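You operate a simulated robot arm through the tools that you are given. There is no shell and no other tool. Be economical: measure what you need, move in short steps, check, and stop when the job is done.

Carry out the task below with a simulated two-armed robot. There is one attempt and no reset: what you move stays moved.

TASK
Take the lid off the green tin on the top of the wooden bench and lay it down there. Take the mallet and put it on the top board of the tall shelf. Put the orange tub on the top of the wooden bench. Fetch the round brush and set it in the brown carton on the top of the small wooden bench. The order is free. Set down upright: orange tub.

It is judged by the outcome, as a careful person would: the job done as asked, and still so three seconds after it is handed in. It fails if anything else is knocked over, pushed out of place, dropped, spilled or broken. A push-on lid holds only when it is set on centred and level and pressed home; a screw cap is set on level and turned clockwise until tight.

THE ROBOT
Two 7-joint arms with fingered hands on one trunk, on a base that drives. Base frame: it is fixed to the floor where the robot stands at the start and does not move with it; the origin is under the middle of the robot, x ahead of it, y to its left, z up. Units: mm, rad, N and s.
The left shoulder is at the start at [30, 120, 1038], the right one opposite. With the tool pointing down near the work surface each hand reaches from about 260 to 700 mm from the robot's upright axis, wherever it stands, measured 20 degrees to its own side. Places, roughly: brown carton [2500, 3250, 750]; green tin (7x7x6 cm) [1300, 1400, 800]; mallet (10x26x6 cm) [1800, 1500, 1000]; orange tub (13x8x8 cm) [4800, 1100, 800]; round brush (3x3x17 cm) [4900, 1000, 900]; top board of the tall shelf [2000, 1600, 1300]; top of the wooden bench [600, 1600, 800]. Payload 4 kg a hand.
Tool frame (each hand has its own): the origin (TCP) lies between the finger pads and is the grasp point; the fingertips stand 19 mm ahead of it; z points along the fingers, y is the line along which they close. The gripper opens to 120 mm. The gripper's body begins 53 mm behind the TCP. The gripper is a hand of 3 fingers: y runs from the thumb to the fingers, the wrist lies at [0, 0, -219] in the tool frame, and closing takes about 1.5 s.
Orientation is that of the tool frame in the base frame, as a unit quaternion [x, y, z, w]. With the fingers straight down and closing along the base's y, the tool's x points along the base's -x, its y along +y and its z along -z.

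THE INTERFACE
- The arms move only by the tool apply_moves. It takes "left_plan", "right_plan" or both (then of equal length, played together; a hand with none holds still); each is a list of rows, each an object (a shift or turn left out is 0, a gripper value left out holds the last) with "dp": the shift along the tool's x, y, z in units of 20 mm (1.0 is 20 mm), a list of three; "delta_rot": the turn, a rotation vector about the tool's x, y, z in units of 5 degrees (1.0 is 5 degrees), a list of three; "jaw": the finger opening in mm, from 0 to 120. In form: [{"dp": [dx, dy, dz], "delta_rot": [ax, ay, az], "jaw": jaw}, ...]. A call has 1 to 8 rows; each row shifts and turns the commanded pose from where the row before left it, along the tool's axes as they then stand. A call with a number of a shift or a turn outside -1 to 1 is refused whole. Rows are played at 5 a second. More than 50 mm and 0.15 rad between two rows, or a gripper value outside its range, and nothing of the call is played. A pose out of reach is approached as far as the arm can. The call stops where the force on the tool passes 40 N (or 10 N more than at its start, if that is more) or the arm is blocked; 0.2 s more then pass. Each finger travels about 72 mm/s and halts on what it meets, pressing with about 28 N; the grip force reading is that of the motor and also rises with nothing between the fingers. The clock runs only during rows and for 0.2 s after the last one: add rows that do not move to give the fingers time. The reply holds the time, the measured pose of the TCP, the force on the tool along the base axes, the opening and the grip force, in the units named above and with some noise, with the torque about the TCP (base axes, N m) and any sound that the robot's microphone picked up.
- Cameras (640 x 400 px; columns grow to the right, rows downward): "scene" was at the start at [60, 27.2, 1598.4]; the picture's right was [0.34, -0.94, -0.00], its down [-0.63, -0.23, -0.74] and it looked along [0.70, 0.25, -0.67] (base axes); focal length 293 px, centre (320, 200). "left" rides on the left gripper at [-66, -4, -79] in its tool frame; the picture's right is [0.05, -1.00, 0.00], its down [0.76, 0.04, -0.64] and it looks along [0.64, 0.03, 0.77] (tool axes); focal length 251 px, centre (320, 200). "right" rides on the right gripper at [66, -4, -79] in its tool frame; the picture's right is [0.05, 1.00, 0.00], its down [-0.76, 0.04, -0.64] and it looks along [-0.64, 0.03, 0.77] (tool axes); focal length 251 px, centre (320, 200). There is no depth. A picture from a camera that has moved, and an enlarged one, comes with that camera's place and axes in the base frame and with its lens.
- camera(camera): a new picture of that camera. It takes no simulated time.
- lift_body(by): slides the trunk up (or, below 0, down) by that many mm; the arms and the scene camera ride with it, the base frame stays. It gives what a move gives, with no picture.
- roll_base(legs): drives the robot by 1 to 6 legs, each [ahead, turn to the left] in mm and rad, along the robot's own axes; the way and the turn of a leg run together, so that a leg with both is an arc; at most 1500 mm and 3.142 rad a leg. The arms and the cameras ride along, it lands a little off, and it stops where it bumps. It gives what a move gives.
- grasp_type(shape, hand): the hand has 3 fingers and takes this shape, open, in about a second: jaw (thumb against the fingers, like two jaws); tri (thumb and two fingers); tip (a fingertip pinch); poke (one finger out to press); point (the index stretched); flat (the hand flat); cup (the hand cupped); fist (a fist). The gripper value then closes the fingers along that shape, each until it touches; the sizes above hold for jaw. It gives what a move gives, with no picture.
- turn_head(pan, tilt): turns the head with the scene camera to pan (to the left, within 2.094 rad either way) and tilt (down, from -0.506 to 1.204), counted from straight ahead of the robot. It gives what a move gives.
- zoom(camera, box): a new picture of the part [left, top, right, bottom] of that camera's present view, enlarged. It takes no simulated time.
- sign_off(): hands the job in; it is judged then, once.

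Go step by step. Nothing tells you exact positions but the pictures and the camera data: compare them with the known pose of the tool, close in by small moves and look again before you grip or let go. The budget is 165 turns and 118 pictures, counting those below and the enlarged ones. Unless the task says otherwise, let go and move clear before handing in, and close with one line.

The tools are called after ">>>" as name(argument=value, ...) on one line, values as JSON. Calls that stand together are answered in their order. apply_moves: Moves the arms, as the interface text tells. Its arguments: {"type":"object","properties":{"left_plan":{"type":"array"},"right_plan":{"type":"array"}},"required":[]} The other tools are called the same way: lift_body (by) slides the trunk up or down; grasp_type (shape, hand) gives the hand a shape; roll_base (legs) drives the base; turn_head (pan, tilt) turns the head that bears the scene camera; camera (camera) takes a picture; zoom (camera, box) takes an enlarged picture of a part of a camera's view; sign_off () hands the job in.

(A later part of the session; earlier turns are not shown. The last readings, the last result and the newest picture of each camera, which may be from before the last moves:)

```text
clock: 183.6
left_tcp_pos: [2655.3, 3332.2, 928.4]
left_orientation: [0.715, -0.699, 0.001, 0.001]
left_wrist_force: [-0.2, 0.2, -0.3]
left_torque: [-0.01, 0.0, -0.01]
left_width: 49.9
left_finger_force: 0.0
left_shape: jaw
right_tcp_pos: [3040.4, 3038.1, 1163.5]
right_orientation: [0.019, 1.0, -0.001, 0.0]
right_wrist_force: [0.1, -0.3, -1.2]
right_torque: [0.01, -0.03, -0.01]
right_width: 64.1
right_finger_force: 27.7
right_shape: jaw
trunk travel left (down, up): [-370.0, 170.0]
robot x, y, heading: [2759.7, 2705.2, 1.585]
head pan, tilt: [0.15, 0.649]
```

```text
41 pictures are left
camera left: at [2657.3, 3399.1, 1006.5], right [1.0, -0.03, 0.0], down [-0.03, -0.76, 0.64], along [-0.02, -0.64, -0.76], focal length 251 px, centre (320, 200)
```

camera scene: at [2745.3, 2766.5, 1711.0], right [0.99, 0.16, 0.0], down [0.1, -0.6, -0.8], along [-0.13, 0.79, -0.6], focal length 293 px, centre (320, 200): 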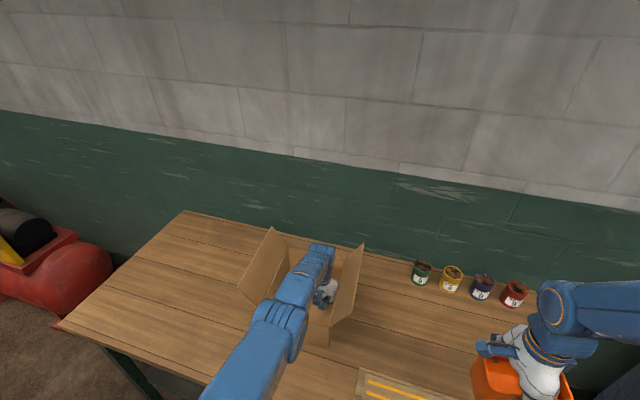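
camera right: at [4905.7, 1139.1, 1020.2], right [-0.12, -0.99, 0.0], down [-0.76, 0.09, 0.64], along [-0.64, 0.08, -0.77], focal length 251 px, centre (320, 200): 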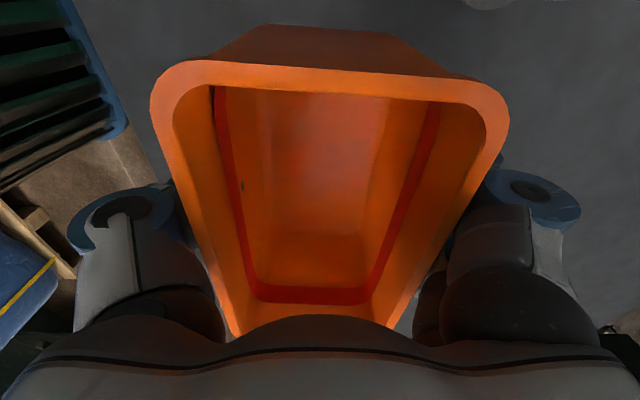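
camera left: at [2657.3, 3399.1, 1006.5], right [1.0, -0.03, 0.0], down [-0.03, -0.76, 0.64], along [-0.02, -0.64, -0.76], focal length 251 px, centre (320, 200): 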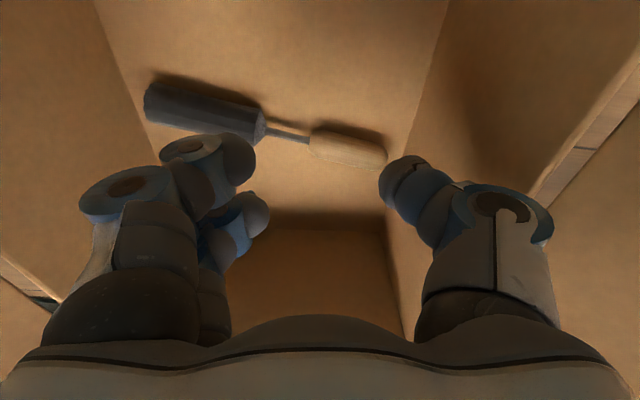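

The brush lies on the carton floor. I retract the left hand and back off, then turn west along the aisle.

>>> apply_moves(left_plan=[{"dp": [0, 0, -1]}, {"dp": [0, 0, -1]}, {"dp": [0, 0, -1]}, {"dp": [0, 0, -1]}, {"dp": [0, 0, -1]}, {"dp": [0, 0, -1]}, {"dp": [0.3, 0, -1]}, {"dp": [1, 0.3, -1]}])

>>> apply_moves(left_plan=[{"dp": [1, 0.3, -1]}, {"dp": [1, 0.3, -1]}, {"dp": [1, 0.3, -1]}, {"dp": [1, 0.3, -1]}, {"dp": [1, 0.3, -1]}, {"dp": [1, 0.3, 0]}, {"dp": [1, 0.3, 0]}, {"dp": [1, 0.3, 0]}])

>>> apply_moves(left_plan=[{"dp": [1, 0.5, 0]}, {"dp": [1, 0.5, 0]}, {"dp": [1, 0.5, 0]}, {"dp": [1, 0.5, 0]}, {"dp": [1, 0.5, 0]}, {"dp": [1, 0.5, 0]}, {"dp": [1, 0.5, 0]}])

>>> roll_base(legs=[[-120, 0], [0, 0.5]])

>>> roll_base(legs=[[0, 0.5]])

>>> roll_base(legs=[[0, 0.5]])

>>> turn_head(pan=0.6, tilt=0.35)

>>> camera(camera="scene")

```text
clock: 185.4
left_tcp_pos: [2652.0, 3303.8, 1088.0]
left_orientation: [0.714, -0.7, 0.0, 0.0]
left_wrist_force: [0.2, -0.7, 0.2]
left_torque: [0.01, -0.03, 0.0]
left_width: 49.9
left_finger_force: 0.0
left_shape: jaw
right_tcp_pos: [3042.3, 3036.5, 1161.6]
right_orientation: [0.018, 1.0, 0.0, 0.0]
right_wrist_force: [0.5, 0.3, -1.3]
right_torque: [0.02, -0.01, 0.01]
right_width: 64.1
right_finger_force: 28.2
right_shape: jaw
trunk travel left (down, up): [-370.0, 170.0]
robot x, y, heading: [2762.6, 2704.4, 1.584]
head pan, tilt: [0.15, 0.649]
```

```text
clock: 187.2
left_tcp_pos: [2606.8, 3145.8, 1188.7]
left_orientation: [0.714, -0.7, 0.0, 0.001]
left_wrist_force: [-0.5, 0.6, 0.0]
left_torque: [0.03, 0.0, 0.02]
left_width: 49.8
left_finger_force: 0.0
left_shape: jaw
right_tcp_pos: [3039.7, 3035.8, 1163.6]
right_orientation: [0.019, 1.0, -0.001, 0.001]
right_wrist_force: [0.1, -1.1, -0.4]
right_torque: [0.0, -0.02, 0.02]
right_width: 64.2
right_finger_force: 28.5
right_shape: jaw
trunk travel left (down, up): [-370.0, 170.0]
robot x, y, heading: [2757.2, 2703.1, 1.583]
head pan, tilt: [0.15, 0.649]
```

```text
clock: 188.8
left_tcp_pos: [2539.6, 3003.9, 1187.6]
left_orientation: [0.714, -0.7, 0.0, -0.001]
left_wrist_force: [-0.2, 0.0, 0.3]
left_torque: [0.0, -0.02, -0.02]
left_width: 50.0
left_finger_force: 0.1
left_shape: jaw
right_tcp_pos: [3041.0, 3037.3, 1163.5]
right_orientation: [0.019, 1.0, 0.0, 0.0]
right_wrist_force: [-0.2, 0.3, -0.2]
right_torque: [-0.01, -0.02, 0.01]
right_width: 64.5
right_finger_force: 27.8
right_shape: jaw
trunk travel left (down, up): [-370.0, 170.0]
robot x, y, heading: [2755.8, 2704.7, 1.582]
head pan, tilt: [0.15, 0.649]
```

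```text
clock: 191.5
left_tcp_pos: [2422.3, 2739.5, 1187.3]
left_orientation: [0.866, -0.499, 0.001, 0.0]
left_wrist_force: [-0.3, 0.2, 0.5]
left_torque: [0.03, 0.02, 0.05]
left_width: 50.0
left_finger_force: 0.0
left_shape: jaw
right_tcp_pos: [2846.1, 3010.5, 1163.5]
right_orientation: [-0.232, 0.973, -0.001, 0.001]
right_wrist_force: [-0.1, 0.2, -0.3]
right_torque: [-0.02, 0.04, 0.02]
right_width: 64.3
right_finger_force: 28.2
right_shape: jaw
trunk travel left (down, up): [-370.0, 170.0]
robot x, y, heading: [2785.9, 2594.8, 2.09]
head pan, tilt: [0.15, 0.649]
```

```text
clock: 193.3
left_tcp_pos: [2394.8, 2553.9, 1186.9]
left_orientation: [0.961, -0.275, 0.001, 0.0]
left_wrist_force: [0.4, 0.0, -0.1]
left_torque: [-0.01, -0.04, -0.02]
left_width: 50.1
left_finger_force: 0.1
left_shape: jaw
right_tcp_pos: [2641.5, 2991.3, 1162.8]
right_orientation: [-0.461, 0.887, -0.001, 0.001]
right_wrist_force: [0.1, 1.1, -0.6]
right_torque: [-0.01, 0.01, 0.01]
right_width: 64.0
right_finger_force: 27.7
right_shape: jaw
trunk travel left (down, up): [-370.0, 170.0]
robot x, y, heading: [2796.8, 2618.3, 2.586]
head pan, tilt: [0.15, 0.649]
```

```text
clock: 195.1
left_tcp_pos: [2479.0, 2369.1, 1188.2]
left_orientation: [1.0, -0.025, 0.0, 0.0]
left_wrist_force: [0.3, 0.1, 0.2]
left_torque: [-0.04, 0.01, -0.01]
left_width: 50.0
left_finger_force: 0.0
left_shape: jaw
right_tcp_pos: [2484.2, 2871.8, 1163.1]
right_orientation: [-0.668, 0.744, 0.0, 0.001]
right_wrist_force: [0.4, -0.1, -0.8]
right_torque: [0.02, 0.01, -0.01]
right_width: 63.9
right_finger_force: 28.7
right_shape: jaw
trunk travel left (down, up): [-370.0, 170.0]
robot x, y, heading: [2798.8, 2648.0, 3.083]
head pan, tilt: [0.15, 0.649]
```

```text
clock: 196.0
left_tcp_pos: [2478.9, 2370.8, 1188.6]
left_orientation: [1.0, -0.027, 0.001, 0.001]
left_wrist_force: [-0.4, 0.1, 0.0]
left_torque: [0.0, 0.0, 0.02]
left_width: 50.3
left_finger_force: 0.0
left_shape: jaw
right_tcp_pos: [2483.5, 2871.7, 1163.9]
right_orientation: [-0.666, 0.746, -0.001, 0.002]
right_wrist_force: [-0.6, 0.3, -0.2]
right_torque: [0.0, 0.0, -0.02]
right_width: 63.8
right_finger_force: 28.0
right_shape: jaw
trunk travel left (down, up): [-370.0, 170.0]
robot x, y, heading: [2798.2, 2646.6, 3.078]
head pan, tilt: [0.6, 0.351]
```

```text
40 pictures are left
camera scene: at [2740.0, 2598.4, 1752.6], right [-0.51, 0.86, 0.0], down [0.3, 0.18, -0.94], along [-0.81, -0.48, -0.34], focal length 293 px, centre (320, 200)
```

scene: 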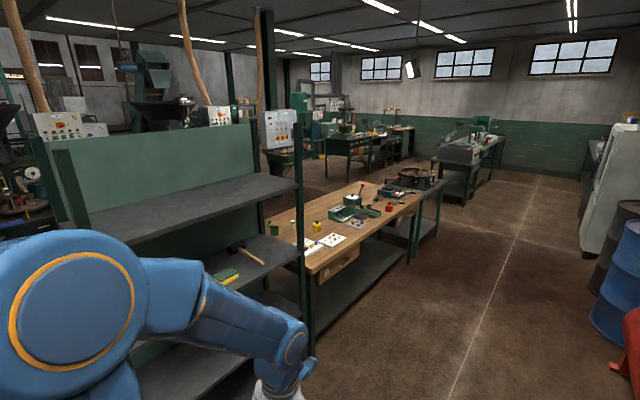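

I have a clear view: mallet on the middle board, handle toward the aisle. I zoom for measurement.

>>> zoom(camera="scene", box=[170, 160, 330, 300])

```text
2.86 times, centred on (250, 230) of scene
camera zoom: at [2740.0, 2598.4, 1752.6], right [-0.51, 0.86, 0.0], down [0.3, 0.18, -0.94], along [-0.81, -0.48, -0.34], focal length 838 px, centre (520, 114)
```

zoom: 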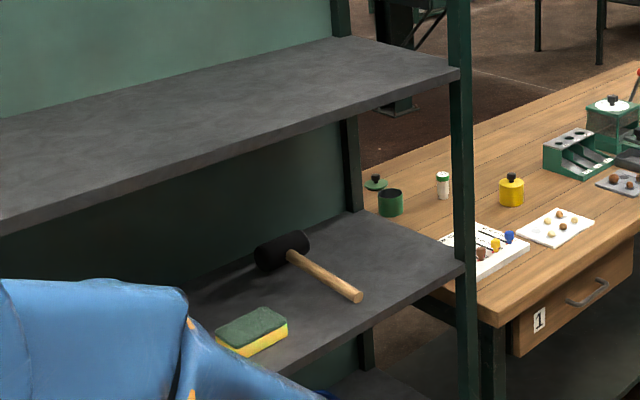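

Measured: mid board z≈903, mallet handle from (1728,1486) to (1755,1669), head toward the back. I drive along the aisle and turn to face the shelf.

>>> lift_body(by=130)

>>> roll_base(legs=[[1080, 0]])

>>> roll_base(legs=[[0, 0.5]])

>>> roll_base(legs=[[0, 0.5]])

>>> roll_base(legs=[[0, 0.5]])

>>> turn_head(pan=0.1, tilt=0.6)

>>> camera(camera="scene")

```text
clock: 197.6
left_tcp_pos: [2477.4, 2369.4, 1318.5]
left_orientation: [1.0, -0.027, 0.001, -0.001]
left_wrist_force: [0.1, -0.7, 0.2]
left_torque: [0.01, -0.01, 0.01]
left_width: 50.0
left_finger_force: 0.1
left_shape: jaw
right_tcp_pos: [2485.2, 2871.0, 1292.8]
right_orientation: [-0.667, 0.745, -0.001, 0.0]
right_wrist_force: [0.4, -1.5, -1.2]
right_torque: [-0.01, -0.03, 0.02]
right_width: 63.9
right_finger_force: 28.0
right_shape: jaw
trunk travel left (down, up): [-500.0, 40.0]
robot x, y, heading: [2799.0, 2650.7, 3.084]
head pan, tilt: [0.6, 0.351]
```

```text
clock: 203.2
left_tcp_pos: [1374.1, 2449.1, 1318.5]
left_orientation: [0.999, -0.033, 0.001, 0.0]
left_wrist_force: [-0.1, -1.3, -0.3]
left_torque: [-0.01, 0.01, 0.02]
left_width: 50.3
left_finger_force: 0.1
left_shape: jaw
right_tcp_pos: [1385.8, 2950.8, 1294.1]
right_orientation: [-0.661, 0.75, -0.001, 0.001]
right_wrist_force: [-0.6, 0.4, 0.3]
right_torque: [0.03, 0.0, -0.02]
right_width: 63.6
right_finger_force: 28.0
right_shape: jaw
trunk travel left (down, up): [-500.0, 40.0]
robot x, y, heading: [1697.6, 2720.7, 3.065]
head pan, tilt: [0.6, 0.351]
```

```text
clock: 205.0
left_tcp_pos: [1544.7, 2326.7, 1317.3]
left_orientation: [0.977, 0.213, 0.0, 0.0]
left_wrist_force: [0.1, 0.0, 0.7]
left_torque: [0.03, 0.0, 0.01]
left_width: 50.0
left_finger_force: 0.0
left_shape: jaw
right_tcp_pos: [1317.0, 2773.5, 1293.8]
right_orientation: [0.826, -0.564, 0.0, 0.0]
right_wrist_force: [-0.6, -0.9, 0.3]
right_torque: [0.01, -0.01, 0.02]
right_width: 63.5
right_finger_force: 27.0
right_shape: jaw
trunk travel left (down, up): [-500.0, 40.0]
robot x, y, heading: [1683.9, 2749.7, -2.716]
head pan, tilt: [0.6, 0.351]
```

```text
clock: 206.8
left_tcp_pos: [1761.2, 2305.2, 1316.8]
left_orientation: [0.895, 0.445, 0.001, -0.002]
left_wrist_force: [0.3, -1.0, -0.4]
left_torque: [0.01, 0.04, -0.02]
left_width: 50.3
left_finger_force: 0.1
left_shape: jaw
right_tcp_pos: [1347.1, 2592.4, 1293.7]
right_orientation: [0.939, -0.345, -0.001, 0.0]
right_wrist_force: [-0.3, -0.4, -0.1]
right_torque: [0.02, 0.02, 0.0]
right_width: 63.5
right_finger_force: 27.6
right_shape: jaw
trunk travel left (down, up): [-500.0, 40.0]
robot x, y, heading: [1665.1, 2761.7, -2.221]
head pan, tilt: [0.6, 0.351]
```

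```text
clock: 208.7
left_tcp_pos: [1968.2, 2404.3, 1316.7]
left_orientation: [0.758, 0.652, 0.0, -0.001]
left_wrist_force: [-0.1, -1.2, -0.1]
left_torque: [0.0, 0.0, 0.01]
left_width: 50.1
left_finger_force: 0.0
left_shape: jaw
right_tcp_pos: [1467.8, 2458.7, 1293.6]
right_orientation: [0.995, -0.104, -0.001, -0.002]
right_wrist_force: [0.6, 0.3, 0.1]
right_torque: [0.01, 0.01, 0.01]
right_width: 63.4
right_finger_force: 27.8
right_shape: jaw
trunk travel left (down, up): [-500.0, 40.0]
robot x, y, heading: [1639.2, 2764.2, -1.728]
head pan, tilt: [0.6, 0.351]
```

```text
clock: 209.6
left_tcp_pos: [1966.1, 2407.0, 1317.8]
left_orientation: [0.758, 0.652, 0.001, -0.001]
left_wrist_force: [-0.5, 0.2, -0.2]
left_torque: [0.01, -0.01, 0.03]
left_width: 50.1
left_finger_force: 0.0
left_shape: jaw
right_tcp_pos: [1467.3, 2461.6, 1292.7]
right_orientation: [0.995, -0.104, 0.0, 0.001]
right_wrist_force: [-0.3, 0.0, -0.8]
right_torque: [-0.02, -0.02, 0.0]
right_width: 63.5
right_finger_force: 28.0
right_shape: jaw
trunk travel left (down, up): [-500.0, 40.0]
robot x, y, heading: [1638.7, 2766.8, -1.726]
head pan, tilt: [0.099, 0.6]
```

```text
38 pictures are left
camera scene: at [1639.3, 2696.9, 1859.9], right [-1.0, 0.06, 0.0], down [0.03, 0.56, -0.83], along [-0.05, -0.82, -0.56], focal length 293 px, centre (320, 200)
```

scene: 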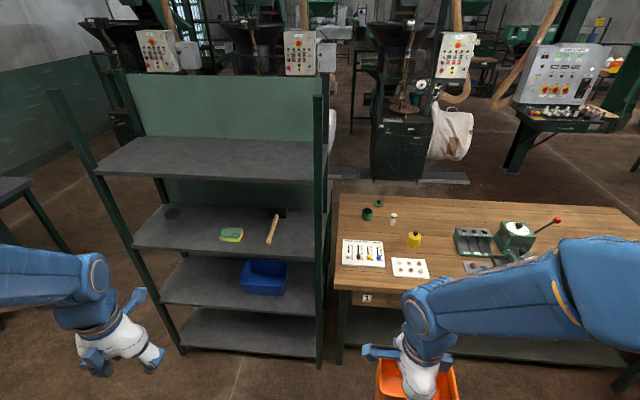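

Perfect view of shelf and bench from the aisle. I zoom on the mallet for accuracy.

>>> zoom(camera="scene", box=[180, 120, 340, 270])

```text
2.67 times, centred on (260, 195) of scene
camera zoom: at [1639.3, 2696.9, 1859.9], right [-1.0, 0.06, 0.0], down [0.03, 0.56, -0.83], along [-0.05, -0.82, -0.56], focal length 782 px, centre (480, 213)
```

zoom: 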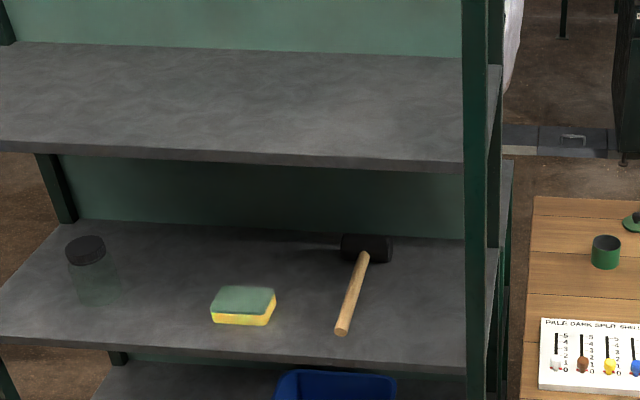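

The robot heading matches the handle's direction. I drive forward to the shelf and re-measure.

>>> roll_base(legs=[[500, 0]])

>>> turn_head(pan=0.3, tilt=0.85)

>>> camera(camera="scene")

```text
clock: 212.6
left_tcp_pos: [1880.4, 1902.4, 1317.6]
left_orientation: [0.762, 0.648, 0.0, 0.0]
left_wrist_force: [0.0, -0.4, -0.5]
left_torque: [-0.02, -0.01, -0.01]
left_width: 50.4
left_finger_force: 0.1
left_shape: jaw
right_tcp_pos: [1382.3, 1963.1, 1293.5]
right_orientation: [0.994, -0.108, 0.0, -0.001]
right_wrist_force: [0.5, 0.8, -0.3]
right_torque: [0.01, 0.02, 0.01]
right_width: 63.6
right_finger_force: 27.9
right_shape: jaw
trunk travel left (down, up): [-500.0, 40.0]
robot x, y, heading: [1555.7, 2262.5, -1.736]
head pan, tilt: [0.099, 0.6]
```

```text
clock: 213.3
left_tcp_pos: [1881.1, 1902.1, 1317.8]
left_orientation: [0.761, 0.649, 0.0, -0.001]
left_wrist_force: [0.1, -0.2, 0.6]
left_torque: [0.04, 0.0, 0.02]
left_width: 50.1
left_finger_force: 0.0
left_shape: jaw
right_tcp_pos: [1381.8, 1961.3, 1293.2]
right_orientation: [0.994, -0.108, 0.0, -0.001]
right_wrist_force: [-0.1, 0.4, -1.0]
right_torque: [-0.02, -0.02, 0.01]
right_width: 63.5
right_finger_force: 28.1
right_shape: jaw
trunk travel left (down, up): [-500.0, 40.0]
robot x, y, heading: [1561.8, 2263.8, -1.739]
head pan, tilt: [0.3, 0.85]
```

```text
36 pictures are left
camera scene: at [1573.1, 2204.5, 1839.0], right [-0.99, -0.13, 0.0], down [-0.1, 0.74, -0.66], along [0.09, -0.65, -0.75], focal length 293 px, centre (320, 200)
```

scene: 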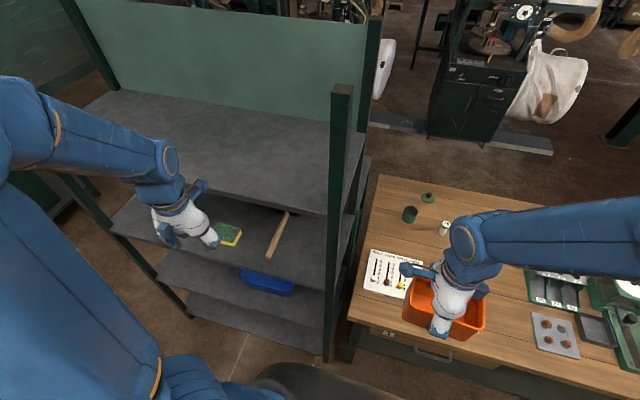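

Handle end at (1831,1689), pointing along my heading. I pitch the left hand 45° forward and lower it in front of the middle board.

>>> apply_moves(left_plan=[{"delta_rot": [0, -1, 0], "dp": [0, -0.7, 0], "jaw": 70}, {"delta_rot": [0, -1, 0]}, {"delta_rot": [0, -1, 0]}, {"delta_rot": [0, -1, 0]}, {"delta_rot": [0, -1, 0]}, {"delta_rot": [0, -1, 0]}, {"delta_rot": [0, -1, 0]}, {"delta_rot": [0, -1, 0]}])

>>> apply_moves(left_plan=[{"delta_rot": [0, -1, 0]}, {"dp": [1, 0, 1]}, {"dp": [1, 0, 1]}, {"dp": [1, 0, 1]}, {"dp": [1, 0, 1]}, {"dp": [1, 0, 1]}, {"dp": [1, 0, 1]}, {"dp": [1, 0, 1]}])

>>> camera(camera="scene")

>>> camera(camera="left")

```text
clock: 215.1
left_tcp_pos: [1880.0, 1893.0, 1321.7]
left_orientation: [0.716, 0.609, -0.261, 0.22]
left_wrist_force: [-0.1, 0.1, 0.2]
left_torque: [-0.03, 0.02, -0.01]
left_width: 69.4
left_finger_force: 0.1
left_shape: jaw
left hand out of reach, approached as far as the arm can: row 7, 8
right_tcp_pos: [1384.1, 1961.8, 1294.3]
right_orientation: [0.994, -0.108, -0.001, 0.0]
right_wrist_force: [0.3, -0.2, -0.6]
right_torque: [0.02, -0.05, -0.02]
right_width: 63.3
right_finger_force: 28.1
right_shape: jaw
trunk travel left (down, up): [-500.0, 40.0]
robot x, y, heading: [1561.0, 2265.1, -1.74]
head pan, tilt: [0.3, 0.85]
```

```text
clock: 216.9
left_tcp_pos: [1885.0, 1886.0, 1123.5]
left_orientation: [0.705, 0.598, -0.29, 0.248]
left_wrist_force: [-0.2, 0.3, 0.2]
left_torque: [0.03, 0.02, 0.0]
left_width: 69.3
left_finger_force: 0.2
left_shape: jaw
left hand out of reach, approached as far as the arm can: row 1
right_tcp_pos: [1382.6, 1961.0, 1293.4]
right_orientation: [0.994, -0.107, 0.0, -0.001]
right_wrist_force: [0.7, -0.4, -1.1]
right_torque: [0.01, 0.0, 0.01]
right_width: 63.3
right_finger_force: 27.7
right_shape: jaw
trunk travel left (down, up): [-500.0, 40.0]
robot x, y, heading: [1557.5, 2264.9, -1.738]
head pan, tilt: [0.3, 0.85]
```

```text
35 pictures are left
camera scene: at [1573.7, 2205.1, 1839.0], right [-0.99, -0.13, 0.0], down [-0.1, 0.74, -0.66], along [0.09, -0.65, -0.75], focal length 293 px, centre (320, 200)
```

scene: 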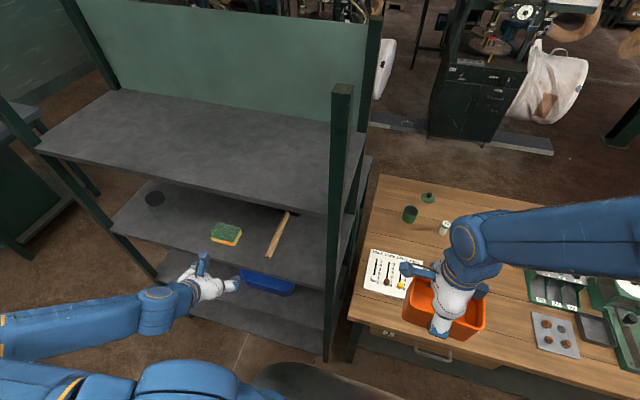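

```text
34 pictures are left
camera left: at [1883.6, 1895.4, 1225.9], right [-0.98, 0.2, -0.04], down [0.2, 0.98, -0.08], along [0.02, -0.09, -1.0], focal length 251 px, centre (320, 200)
```

left: 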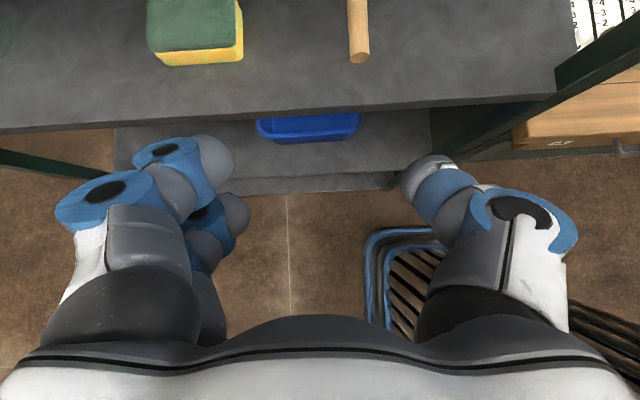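

The hand camera looks straight down now: handle end at about (1805,1697), 40 mm to my right of the hand axis. I lower further, align and move in.

>>> apply_moves(left_plan=[{"dp": [0.94, -0.3, 0.94]}, {"dp": [0.94, -0.3, 0.94]}, {"dp": [0.94, -0.3, 0.94]}, {"dp": [0.94, -0.3, 0.94]}, {"dp": [0.94, -0.3, 0.94]}, {"dp": [-1, 0, 1]}, {"dp": [-1, 0, 1]}, {"dp": [-1, 0, 1]}])

>>> apply_moves(left_plan=[{"dp": [-1, 0, 1]}, {"dp": [-1, 0, 1]}, {"dp": [-1, 0, 1]}, {"dp": [-1, 0, 1]}, {"dp": [-1, 0, 1]}, {}])

>>> camera(camera="left")

```text
clock: 218.7
left_tcp_pos: [1843.7, 1804.8, 991.0]
left_orientation: [0.704, 0.599, -0.291, 0.247]
left_wrist_force: [0.0, 0.2, 0.4]
left_torque: [0.0, -0.01, 0.0]
left_width: 69.6
left_finger_force: 0.0
left_shape: jaw
right_tcp_pos: [1382.9, 1960.4, 1293.0]
right_orientation: [0.994, -0.108, 0.0, -0.001]
right_wrist_force: [0.3, 0.0, -0.8]
right_torque: [0.03, -0.02, -0.02]
right_width: 63.3
right_finger_force: 27.9
right_shape: jaw
trunk travel left (down, up): [-500.0, 40.0]
robot x, y, heading: [1558.9, 2268.7, -1.74]
head pan, tilt: [0.3, 0.85]
```

```text
clock: 220.1
left_tcp_pos: [1820.6, 1668.0, 990.6]
left_orientation: [0.704, 0.599, -0.291, 0.248]
left_wrist_force: [0.4, -0.5, -0.2]
left_torque: [-0.03, -0.03, -0.06]
left_width: 69.4
left_finger_force: 0.0
left_shape: jaw
right_tcp_pos: [1381.9, 1961.9, 1294.8]
right_orientation: [0.994, -0.108, 0.0, 0.0]
right_wrist_force: [-0.3, 0.2, -1.1]
right_torque: [-0.03, 0.01, 0.04]
right_width: 63.4
right_finger_force: 27.8
right_shape: jaw
trunk travel left (down, up): [-500.0, 40.0]
robot x, y, heading: [1559.2, 2266.6, -1.743]
head pan, tilt: [0.3, 0.85]
```

```text
33 pictures are left
camera left: at [1818.9, 1678.2, 1093.6], right [-0.98, 0.2, -0.04], down [0.2, 0.98, -0.08], along [0.02, -0.09, -1.0], focal length 251 px, centre (320, 200)
```

left: 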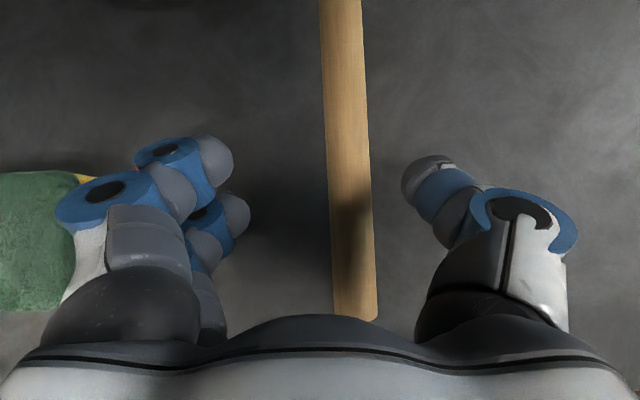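

Triangulating gives the handle at z≈960–970 and 11 mm to the right. I align, move in 80 mm, lower 12 mm and look.

>>> apply_moves(left_plan=[{"dp": [0, -0.5, 0]}, {"dp": [-1, 0, 1]}, {"dp": [-1, 0, 1]}, {"dp": [-0.8, 0, 0.8]}, {"dp": [0.4, 0, 0.4]}, {}])

>>> camera(camera="left")

>>> camera(camera="scene")

```text
clock: 221.5
left_tcp_pos: [1796.7, 1590.9, 988.1]
left_orientation: [0.704, 0.6, -0.29, 0.247]
left_wrist_force: [0.0, 0.1, 0.0]
left_torque: [0.01, -0.05, -0.01]
left_width: 69.3
left_finger_force: 0.1
left_shape: jaw
left hand out of reach, approached as far as the arm can: row 5
right_tcp_pos: [1382.4, 1961.0, 1293.2]
right_orientation: [0.994, -0.108, 0.001, -0.001]
right_wrist_force: [0.3, 0.6, -0.2]
right_torque: [-0.02, -0.02, 0.02]
right_width: 63.5
right_finger_force: 28.0
right_shape: jaw
trunk travel left (down, up): [-500.0, 40.0]
robot x, y, heading: [1556.2, 2261.3, -1.737]
head pan, tilt: [0.3, 0.85]
```

```text
32 pictures are left
camera left: at [1794.9, 1601.4, 1092.2], right [-0.98, 0.2, -0.04], down [0.2, 0.98, -0.08], along [0.02, -0.09, -1.0], focal length 251 px, centre (320, 200)
```

left: 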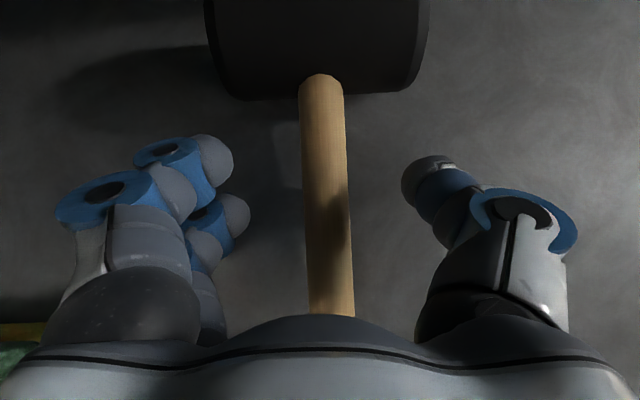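

```text
31 pictures are left
camera scene: at [1573.1, 2205.0, 1839.0], right [-0.99, -0.13, 0.0], down [-0.1, 0.74, -0.66], along [0.09, -0.65, -0.75], focal length 293 px, centre (320, 200)
```

scene: 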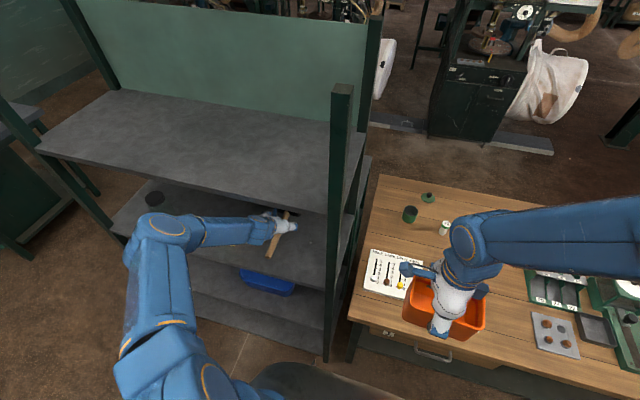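

Head and handle are in view; the handle is centred. I lower the trunk 11 mm and close on it.

>>> lift_body(by=-11)

>>> apply_moves(left_plan=[{"dp": [0, -0.15, 0]}, {"jaw": 30}, {}, {"jaw": 0}, {}, {}, {}])

>>> camera(camera="left")

```text
clock: 222.1
left_tcp_pos: [1795.7, 1592.0, 979.4]
left_orientation: [0.704, 0.599, -0.291, 0.248]
left_wrist_force: [0.1, 0.6, 0.9]
left_torque: [-0.01, -0.04, -0.03]
left_width: 69.6
left_finger_force: 0.1
left_shape: jaw
right_tcp_pos: [1382.3, 1961.9, 1282.1]
right_orientation: [0.994, -0.108, 0.001, -0.001]
right_wrist_force: [0.0, -0.2, -0.6]
right_torque: [0.02, 0.0, 0.0]
right_width: 63.3
right_finger_force: 28.1
right_shape: jaw
trunk travel left (down, up): [-489.0, 51.0]
robot x, y, heading: [1561.0, 2262.9, -1.746]
head pan, tilt: [0.3, 0.85]
```

```text
clock: 223.7
left_tcp_pos: [1795.8, 1591.6, 979.1]
left_orientation: [0.705, 0.598, -0.292, 0.246]
left_wrist_force: [0.2, 0.0, -0.1]
left_torque: [-0.05, 0.01, 0.09]
left_width: 16.3
left_finger_force: 28.7
left_shape: jaw
right_tcp_pos: [1383.4, 1960.9, 1281.8]
right_orientation: [0.994, -0.108, 0.0, -0.001]
right_wrist_force: [-0.1, -0.6, -0.5]
right_torque: [0.0, 0.02, 0.01]
right_width: 63.5
right_finger_force: 28.3
right_shape: jaw
trunk travel left (down, up): [-489.0, 51.0]
robot x, y, heading: [1558.3, 2263.5, -1.741]
head pan, tilt: [0.3, 0.85]
```

```text
30 pictures are left
camera left: at [1792.5, 1601.6, 1081.6], right [-0.98, 0.2, -0.04], down [0.2, 0.98, -0.08], along [0.02, -0.09, -1.0], focal length 251 px, centre (320, 200)
```

left: 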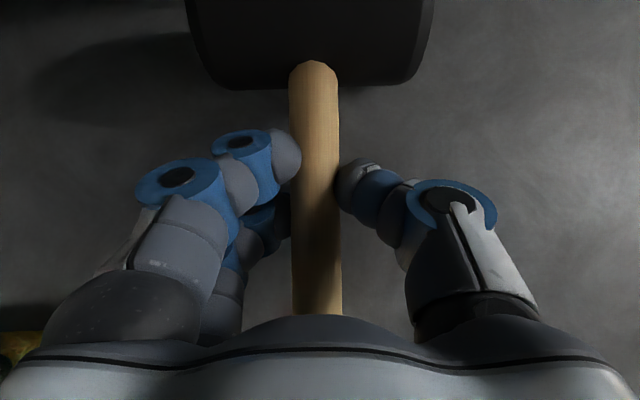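

A firm symmetric grip. I lift by the trunk 45 mm and check.

>>> lift_body(by=45)

>>> camera(camera="left")

```text
clock: 224.6
left_tcp_pos: [1794.7, 1592.0, 1024.0]
left_orientation: [0.704, 0.599, -0.291, 0.247]
left_wrist_force: [-0.1, 1.6, 0.0]
left_torque: [0.05, -0.04, -0.04]
left_width: 13.9
left_finger_force: 27.8
left_shape: jaw
right_tcp_pos: [1382.2, 1962.0, 1327.5]
right_orientation: [0.994, -0.107, 0.0, -0.001]
right_wrist_force: [0.2, -0.2, -1.1]
right_torque: [-0.01, -0.01, -0.02]
right_width: 63.3
right_finger_force: 27.8
right_shape: jaw
trunk travel left (down, up): [-534.0, 6.0]
robot x, y, heading: [1556.6, 2266.3, -1.737]
head pan, tilt: [0.3, 0.85]
```

```text
29 pictures are left
camera left: at [1792.2, 1601.5, 1126.6], right [-0.98, 0.2, -0.04], down [0.2, 0.98, -0.08], along [0.02, -0.09, -1.0], focal length 251 px, centre (320, 200)
```

left: 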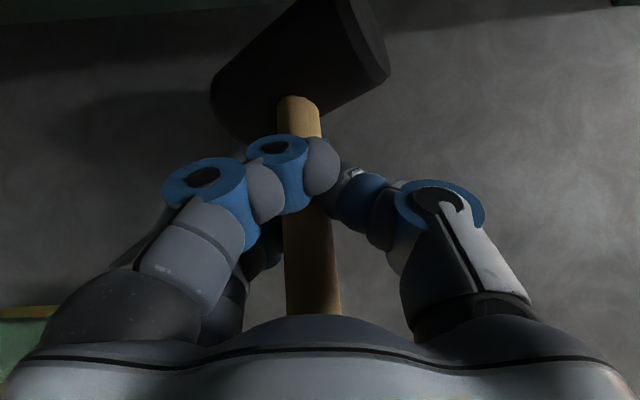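

The mallet is off the board (head rolled a bit but held). I pull it straight out toward the aisle.

>>> apply_moves(left_plan=[{"dp": [1, 0, -1]}, {"dp": [1, 0, -1]}, {"dp": [1, 0, -1]}, {"dp": [1, 0, -1]}, {"dp": [1, 0, -1]}, {"dp": [1, 0, -1]}, {"dp": [1, 0, -1]}, {"dp": [1, 0, -1]}])

>>> apply_moves(left_plan=[{"dp": [1, 0, -1]}, {"dp": [1, 0, -1]}, {}])

>>> camera(camera="scene")

>>> camera(camera="left")

```text
clock: 226.4
left_tcp_pos: [1830.1, 1816.0, 1027.9]
left_orientation: [0.704, 0.599, -0.291, 0.247]
left_wrist_force: [0.1, -0.8, -2.1]
left_torque: [0.05, 0.01, -0.03]
left_width: 13.6
left_finger_force: 27.9
left_shape: jaw
right_tcp_pos: [1381.9, 1961.2, 1328.2]
right_orientation: [0.994, -0.108, 0.0, 0.001]
right_wrist_force: [-0.8, 0.3, -0.7]
right_torque: [0.0, 0.0, -0.03]
right_width: 63.6
right_finger_force: 27.7
right_shape: jaw
trunk travel left (down, up): [-534.0, 6.0]
robot x, y, heading: [1559.5, 2266.3, -1.734]
head pan, tilt: [0.3, 0.85]
```

```text
clock: 227.2
left_tcp_pos: [1838.4, 1870.1, 1028.4]
left_orientation: [0.704, 0.599, -0.291, 0.247]
left_wrist_force: [-0.2, 0.2, -4.2]
left_torque: [0.12, -0.01, -0.02]
left_width: 13.4
left_finger_force: 27.8
left_shape: jaw
right_tcp_pos: [1382.6, 1959.9, 1327.8]
right_orientation: [0.994, -0.108, 0.0, 0.0]
right_wrist_force: [0.4, 0.1, -0.1]
right_torque: [-0.02, -0.01, 0.01]
right_width: 63.0
right_finger_force: 27.7
right_shape: jaw
trunk travel left (down, up): [-534.0, 6.0]
robot x, y, heading: [1557.2, 2264.3, -1.734]
head pan, tilt: [0.3, 0.85]
```

```text
28 pictures are left
camera scene: at [1573.2, 2202.9, 1872.9], right [-0.99, -0.13, 0.0], down [-0.1, 0.75, -0.66], along [0.09, -0.65, -0.75], focal length 293 px, centre (320, 200)
```

scene: 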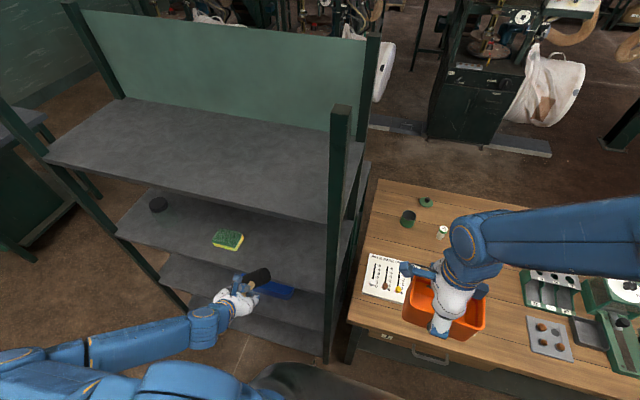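

```text
27 pictures are left
camera left: at [1837.1, 1879.3, 1130.4], right [-0.98, 0.2, -0.04], down [0.2, 0.98, -0.08], along [0.02, -0.09, -1.0], focal length 251 px, centre (320, 200)
```

left: 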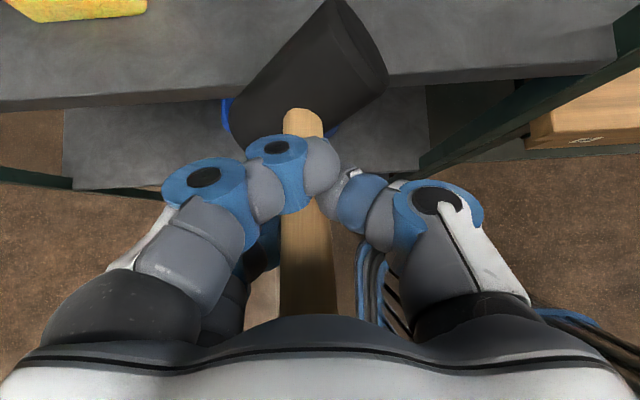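

The mallet is out and held. I back the base 200 mm for elbow room, then raise the mallet above the top board level.

>>> roll_base(legs=[[-200, 0]])

>>> apply_moves(left_plan=[{"dp": [-1, 0, -0.42]}, {"dp": [-1, 0, -0.42]}, {"dp": [-1, 0, -0.42]}, {"dp": [-1, 0, -0.42]}, {"dp": [-1, 0, -0.42]}, {"dp": [-1, 0, -0.42]}, {"dp": [-1, 0, -0.42]}, {"dp": [-1, 0, -0.42]}])

>>> apply_moves(left_plan=[{"dp": [-1, 0, -0.42]}, {"dp": [-1, 0, -0.42]}, {"dp": [-1, 0, -0.42]}, {"dp": [-1, 0, -0.42]}, {"dp": [-1, 0, -0.42]}, {"dp": [-1, 0, -0.42]}, {"dp": [-1, 0, -0.42]}, {"dp": [-1, 0, -0.42]}])

>>> apply_moves(left_plan=[{"dp": [-1, 0, -0.42]}, {"dp": [-1, 0, -0.42]}, {"dp": [-1, 0, -0.42]}, {"dp": [-1, 0, -0.42]}, {"dp": [-1, 0, -0.42]}, {}])

>>> camera(camera="scene")

```text
clock: 228.8
left_tcp_pos: [1871.2, 2062.4, 1028.3]
left_orientation: [0.706, 0.597, -0.292, 0.246]
left_wrist_force: [0.2, -1.0, -4.3]
left_torque: [0.1, -0.01, -0.02]
left_width: 13.5
left_finger_force: 28.3
left_shape: jaw
right_tcp_pos: [1414.1, 2156.1, 1328.2]
right_orientation: [0.994, -0.11, 0.0, -0.001]
right_wrist_force: [0.4, 0.3, 0.0]
right_torque: [0.01, 0.0, -0.01]
right_width: 63.5
right_finger_force: 28.4
right_shape: jaw
trunk travel left (down, up): [-534.0, 6.0]
robot x, y, heading: [1591.5, 2459.9, -1.742]
head pan, tilt: [0.3, 0.85]
```

```text
clock: 230.6
left_tcp_pos: [1857.9, 1999.6, 1190.0]
left_orientation: [0.705, 0.598, -0.292, 0.246]
left_wrist_force: [-0.3, 0.3, -3.1]
left_torque: [0.12, -0.03, 0.0]
left_width: 13.5
left_finger_force: 27.6
left_shape: jaw
right_tcp_pos: [1414.2, 2155.9, 1327.4]
right_orientation: [0.994, -0.11, 0.0, -0.001]
right_wrist_force: [-0.1, 0.2, -0.4]
right_torque: [-0.02, 0.01, 0.01]
right_width: 63.5
right_finger_force: 27.3
right_shape: jaw
trunk travel left (down, up): [-534.0, 6.0]
robot x, y, heading: [1592.0, 2457.4, -1.753]
head pan, tilt: [0.3, 0.85]
```

```text
clock: 232.4
left_tcp_pos: [1847.2, 1933.0, 1350.6]
left_orientation: [0.706, 0.596, -0.292, 0.246]
left_wrist_force: [-0.6, 1.0, -4.1]
left_torque: [0.11, 0.02, 0.0]
left_width: 13.3
left_finger_force: 28.3
left_shape: jaw
right_tcp_pos: [1413.0, 2157.1, 1328.0]
right_orientation: [0.994, -0.111, 0.0, -0.001]
right_wrist_force: [0.2, -0.4, -0.2]
right_torque: [0.02, 0.02, -0.01]
right_width: 63.5
right_finger_force: 27.8
right_shape: jaw
trunk travel left (down, up): [-534.0, 6.0]
robot x, y, heading: [1590.2, 2460.3, -1.741]
head pan, tilt: [0.3, 0.85]
```

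```text
clock: 233.8
left_tcp_pos: [1843.0, 1890.4, 1450.4]
left_orientation: [0.705, 0.597, -0.292, 0.247]
left_wrist_force: [-0.9, -0.7, -3.4]
left_torque: [0.14, 0.01, 0.0]
left_width: 13.3
left_finger_force: 28.1
left_shape: jaw
right_tcp_pos: [1414.0, 2156.4, 1326.7]
right_orientation: [0.994, -0.11, 0.0, -0.001]
right_wrist_force: [-0.2, -0.2, -2.1]
right_torque: [0.01, -0.01, 0.0]
right_width: 63.3
right_finger_force: 27.9
right_shape: jaw
trunk travel left (down, up): [-534.0, 6.0]
robot x, y, heading: [1593.4, 2458.4, -1.745]
head pan, tilt: [0.3, 0.85]
```

```text
26 pictures are left
camera scene: at [1605.4, 2399.2, 1873.0], right [-0.99, -0.13, 0.0], down [-0.09, 0.75, -0.66], along [0.08, -0.65, -0.75], focal length 293 px, centre (320, 200)
```

scene: 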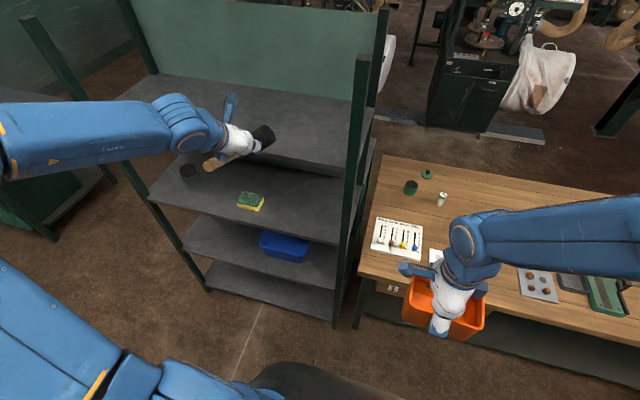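

Above the top board now. I drive forward 230 mm and look before lowering.

>>> roll_base(legs=[[230, 0]])

>>> camera(camera="scene")

>>> camera(camera="left")

```text
clock: 235.5
left_tcp_pos: [1807.7, 1670.2, 1449.8]
left_orientation: [0.705, 0.598, -0.291, 0.246]
left_wrist_force: [0.0, -0.5, -2.8]
left_torque: [0.14, 0.02, -0.01]
left_width: 13.4
left_finger_force: 28.5
left_shape: jaw
right_tcp_pos: [1376.3, 1934.6, 1327.2]
right_orientation: [0.994, -0.109, 0.0, -0.001]
right_wrist_force: [0.3, 0.1, -0.1]
right_torque: [-0.04, -0.01, 0.03]
right_width: 63.4
right_finger_force: 27.8
right_shape: jaw
trunk travel left (down, up): [-534.0, 6.0]
robot x, y, heading: [1553.9, 2236.2, -1.742]
head pan, tilt: [0.3, 0.85]
```

```text
25 pictures are left
camera scene: at [1566.8, 2177.3, 1873.0], right [-0.99, -0.13, 0.0], down [-0.1, 0.74, -0.66], along [0.09, -0.65, -0.75], focal length 293 px, centre (320, 200)
```

scene: 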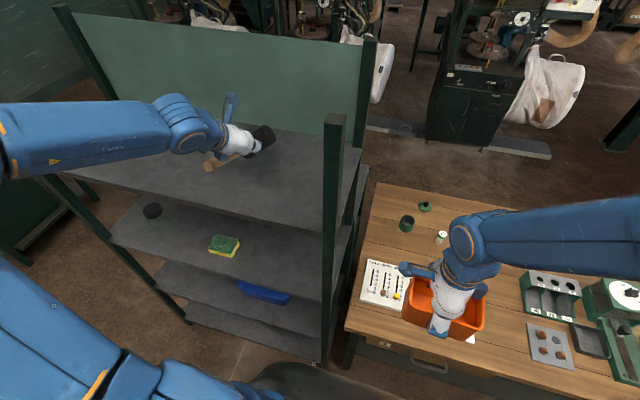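

```text
24 pictures are left
camera left: at [1805.3, 1679.1, 1552.7], right [-0.98, 0.2, -0.04], down [0.2, 0.98, -0.08], along [0.02, -0.09, -1.0], focal length 251 px, centre (320, 200)
```

left: 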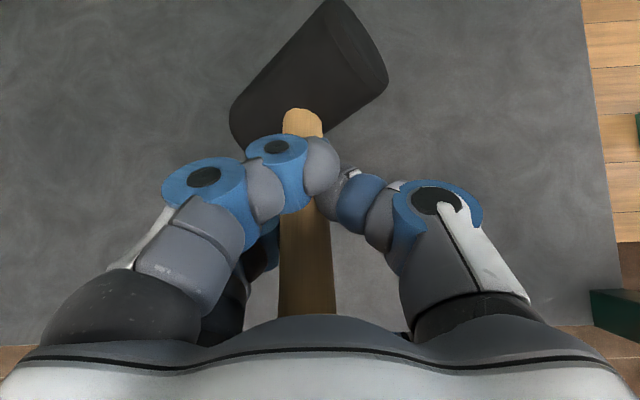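

The handle end would overhang, so I drive in 95 mm more, then lower in steps.

>>> roll_base(legs=[[95, 0]])

>>> apply_moves(left_plan=[{"dp": [0.7, 0, 0.7]}, {"dp": [0.7, 0, 0.7]}, {}])

>>> camera(camera="left")

```text
clock: 236.6
left_tcp_pos: [1791.2, 1574.8, 1450.9]
left_orientation: [0.706, 0.597, -0.291, 0.246]
left_wrist_force: [-0.1, -0.2, -3.6]
left_torque: [0.15, 0.05, -0.02]
left_width: 13.2
left_finger_force: 27.2
left_shape: jaw
right_tcp_pos: [1360.3, 1842.1, 1327.4]
right_orientation: [0.994, -0.109, 0.001, 0.0]
right_wrist_force: [0.9, 0.6, 0.0]
right_torque: [0.01, -0.02, 0.04]
right_width: 63.0
right_finger_force: 28.2
right_shape: jaw
trunk travel left (down, up): [-534.0, 6.0]
robot x, y, heading: [1535.5, 2143.4, -1.745]
head pan, tilt: [0.3, 0.85]
```

```text
clock: 237.4
left_tcp_pos: [1788.1, 1572.9, 1409.6]
left_orientation: [0.706, 0.597, -0.291, 0.247]
left_wrist_force: [-1.1, 0.0, -0.2]
left_torque: [-0.05, -0.07, 0.02]
left_width: 13.6
left_finger_force: 28.1
left_shape: jaw
right_tcp_pos: [1359.3, 1839.9, 1326.3]
right_orientation: [0.994, -0.109, 0.0, -0.001]
right_wrist_force: [-0.5, -0.5, -0.5]
right_torque: [0.02, 0.01, -0.01]
right_width: 63.3
right_finger_force: 27.3
right_shape: jaw
trunk travel left (down, up): [-534.0, 6.0]
robot x, y, heading: [1537.1, 2143.7, -1.743]
head pan, tilt: [0.3, 0.85]
```

```text
23 pictures are left
camera left: at [1785.9, 1582.6, 1513.1], right [-0.98, 0.2, -0.04], down [0.2, 0.98, -0.08], along [0.02, -0.09, -1.0], focal length 251 px, centre (320, 200)
```

left: 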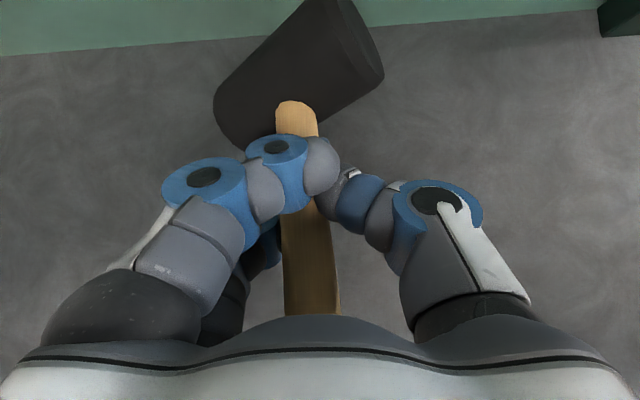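

Head begins to touch. I back off 15 mm from the back panel and keep lowering in small steps so the mallet levels in the grip.

>>> apply_moves(left_plan=[{"dp": [0.5, 0, -0.5]}, {"dp": [0.3, 0, 0.3]}, {"dp": [0.3, 0, 0.3]}, {"dp": [0.3, 0, 0.3]}, {}])

>>> apply_moves(left_plan=[{"dp": [0.3, 0, 0.3]}, {"dp": [0.3, 0, 0.3]}, {}])

>>> camera(camera="left")

```text
clock: 238.6
left_tcp_pos: [1792.5, 1588.4, 1383.5]
left_orientation: [0.705, 0.597, -0.292, 0.247]
left_wrist_force: [-1.6, 0.7, -0.4]
left_torque: [-0.11, -0.06, -0.06]
left_width: 14.1
left_finger_force: 28.1
left_shape: jaw
right_tcp_pos: [1358.9, 1839.2, 1327.9]
right_orientation: [0.994, -0.11, 0.0, -0.001]
right_wrist_force: [-0.1, -0.6, -0.3]
right_torque: [-0.01, 0.0, 0.0]
right_width: 63.3
right_finger_force: 28.4
right_shape: jaw
trunk travel left (down, up): [-534.0, 6.0]
robot x, y, heading: [1536.1, 2144.2, -1.743]
head pan, tilt: [0.3, 0.85]
```

```text
clock: 239.4
left_tcp_pos: [1791.2, 1590.4, 1368.3]
left_orientation: [0.705, 0.598, -0.291, 0.247]
left_wrist_force: [-0.7, 0.8, 0.9]
left_torque: [-0.18, -0.08, -0.1]
left_width: 14.3
left_finger_force: 27.6
left_shape: jaw
right_tcp_pos: [1359.7, 1839.3, 1327.3]
right_orientation: [0.994, -0.109, -0.001, -0.001]
right_wrist_force: [-0.2, -0.2, -0.5]
right_torque: [0.0, -0.02, 0.04]
right_width: 63.2
right_finger_force: 28.3
right_shape: jaw
trunk travel left (down, up): [-534.0, 6.0]
robot x, y, heading: [1535.1, 2143.1, -1.74]
head pan, tilt: [0.3, 0.85]
```

```text
22 pictures are left
camera left: at [1789.3, 1599.3, 1470.3], right [-0.98, 0.2, -0.04], down [0.2, 0.98, -0.08], along [0.02, -0.09, -1.0], focal length 251 px, centre (320, 200)
```

left: 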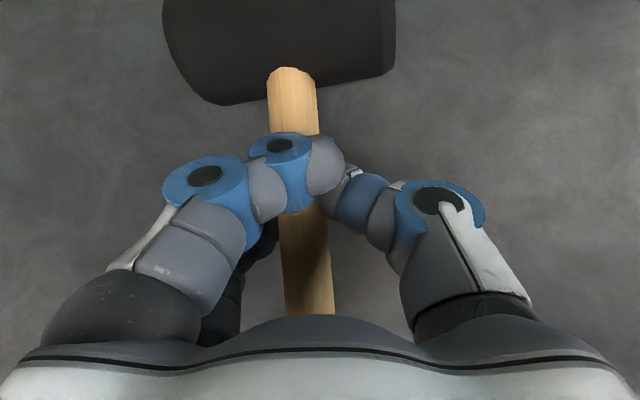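

The head lies nearly flat now. I lower a last 8 mm and release.

>>> apply_moves(left_plan=[{"dp": [0.15, 0, 0.15]}, {"dp": [0.12, 0, 0.12]}, {}, {"jaw": 30}, {"jaw": 60}, {"jaw": 80}, {}, {}])

>>> apply_moves(left_plan=[{"dp": [-0.5, 0, -0.5]}, {"dp": [-1, 0, -1]}, {"dp": [-1, 0, -1]}, {"dp": [-0.5, 0, -0.5]}, {}])

>>> camera(camera="left")

```text
clock: 241.2
left_tcp_pos: [1792.7, 1589.8, 1361.5]
left_orientation: [0.705, 0.598, -0.292, 0.246]
left_wrist_force: [-0.7, 0.2, 0.5]
left_torque: [-0.02, 0.01, -0.03]
left_width: 79.2
left_finger_force: 0.1
left_shape: jaw
right_tcp_pos: [1359.5, 1838.8, 1328.6]
right_orientation: [0.994, -0.11, 0.001, 0.0]
right_wrist_force: [0.3, 1.4, -1.0]
right_torque: [-0.02, 0.01, 0.01]
right_width: 63.4
right_finger_force: 27.9
right_shape: jaw
trunk travel left (down, up): [-534.0, 6.0]
robot x, y, heading: [1540.3, 2144.4, -1.746]
head pan, tilt: [0.3, 0.85]
```

```text
clock: 242.4
left_tcp_pos: [1791.9, 1589.5, 1444.8]
left_orientation: [0.705, 0.598, -0.291, 0.247]
left_wrist_force: [-0.2, 0.0, -1.1]
left_torque: [0.0, -0.03, -0.04]
left_width: 79.4
left_finger_force: 0.0
left_shape: jaw
right_tcp_pos: [1358.9, 1839.1, 1327.3]
right_orientation: [0.994, -0.109, 0.0, -0.001]
right_wrist_force: [-0.2, 0.6, 0.3]
right_torque: [0.0, 0.02, -0.03]
right_width: 63.4
right_finger_force: 27.7
right_shape: jaw
trunk travel left (down, up): [-534.0, 6.0]
robot x, y, heading: [1535.6, 2142.3, -1.739]
head pan, tilt: [0.3, 0.85]
```

```text
21 pictures are left
camera left: at [1789.4, 1599.7, 1547.4], right [-0.98, 0.2, -0.04], down [0.2, 0.98, -0.08], along [0.02, -0.09, -1.0], focal length 251 px, centre (320, 200)
```

left: 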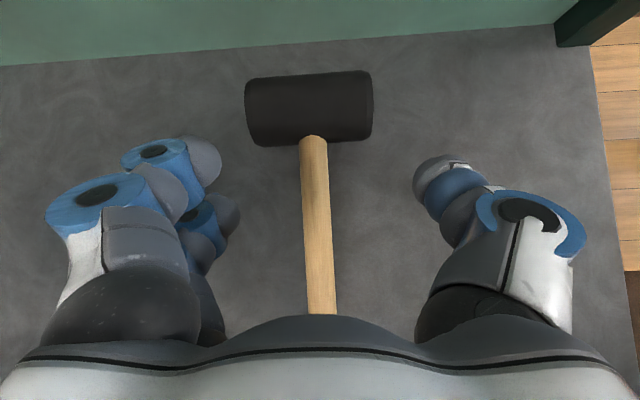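

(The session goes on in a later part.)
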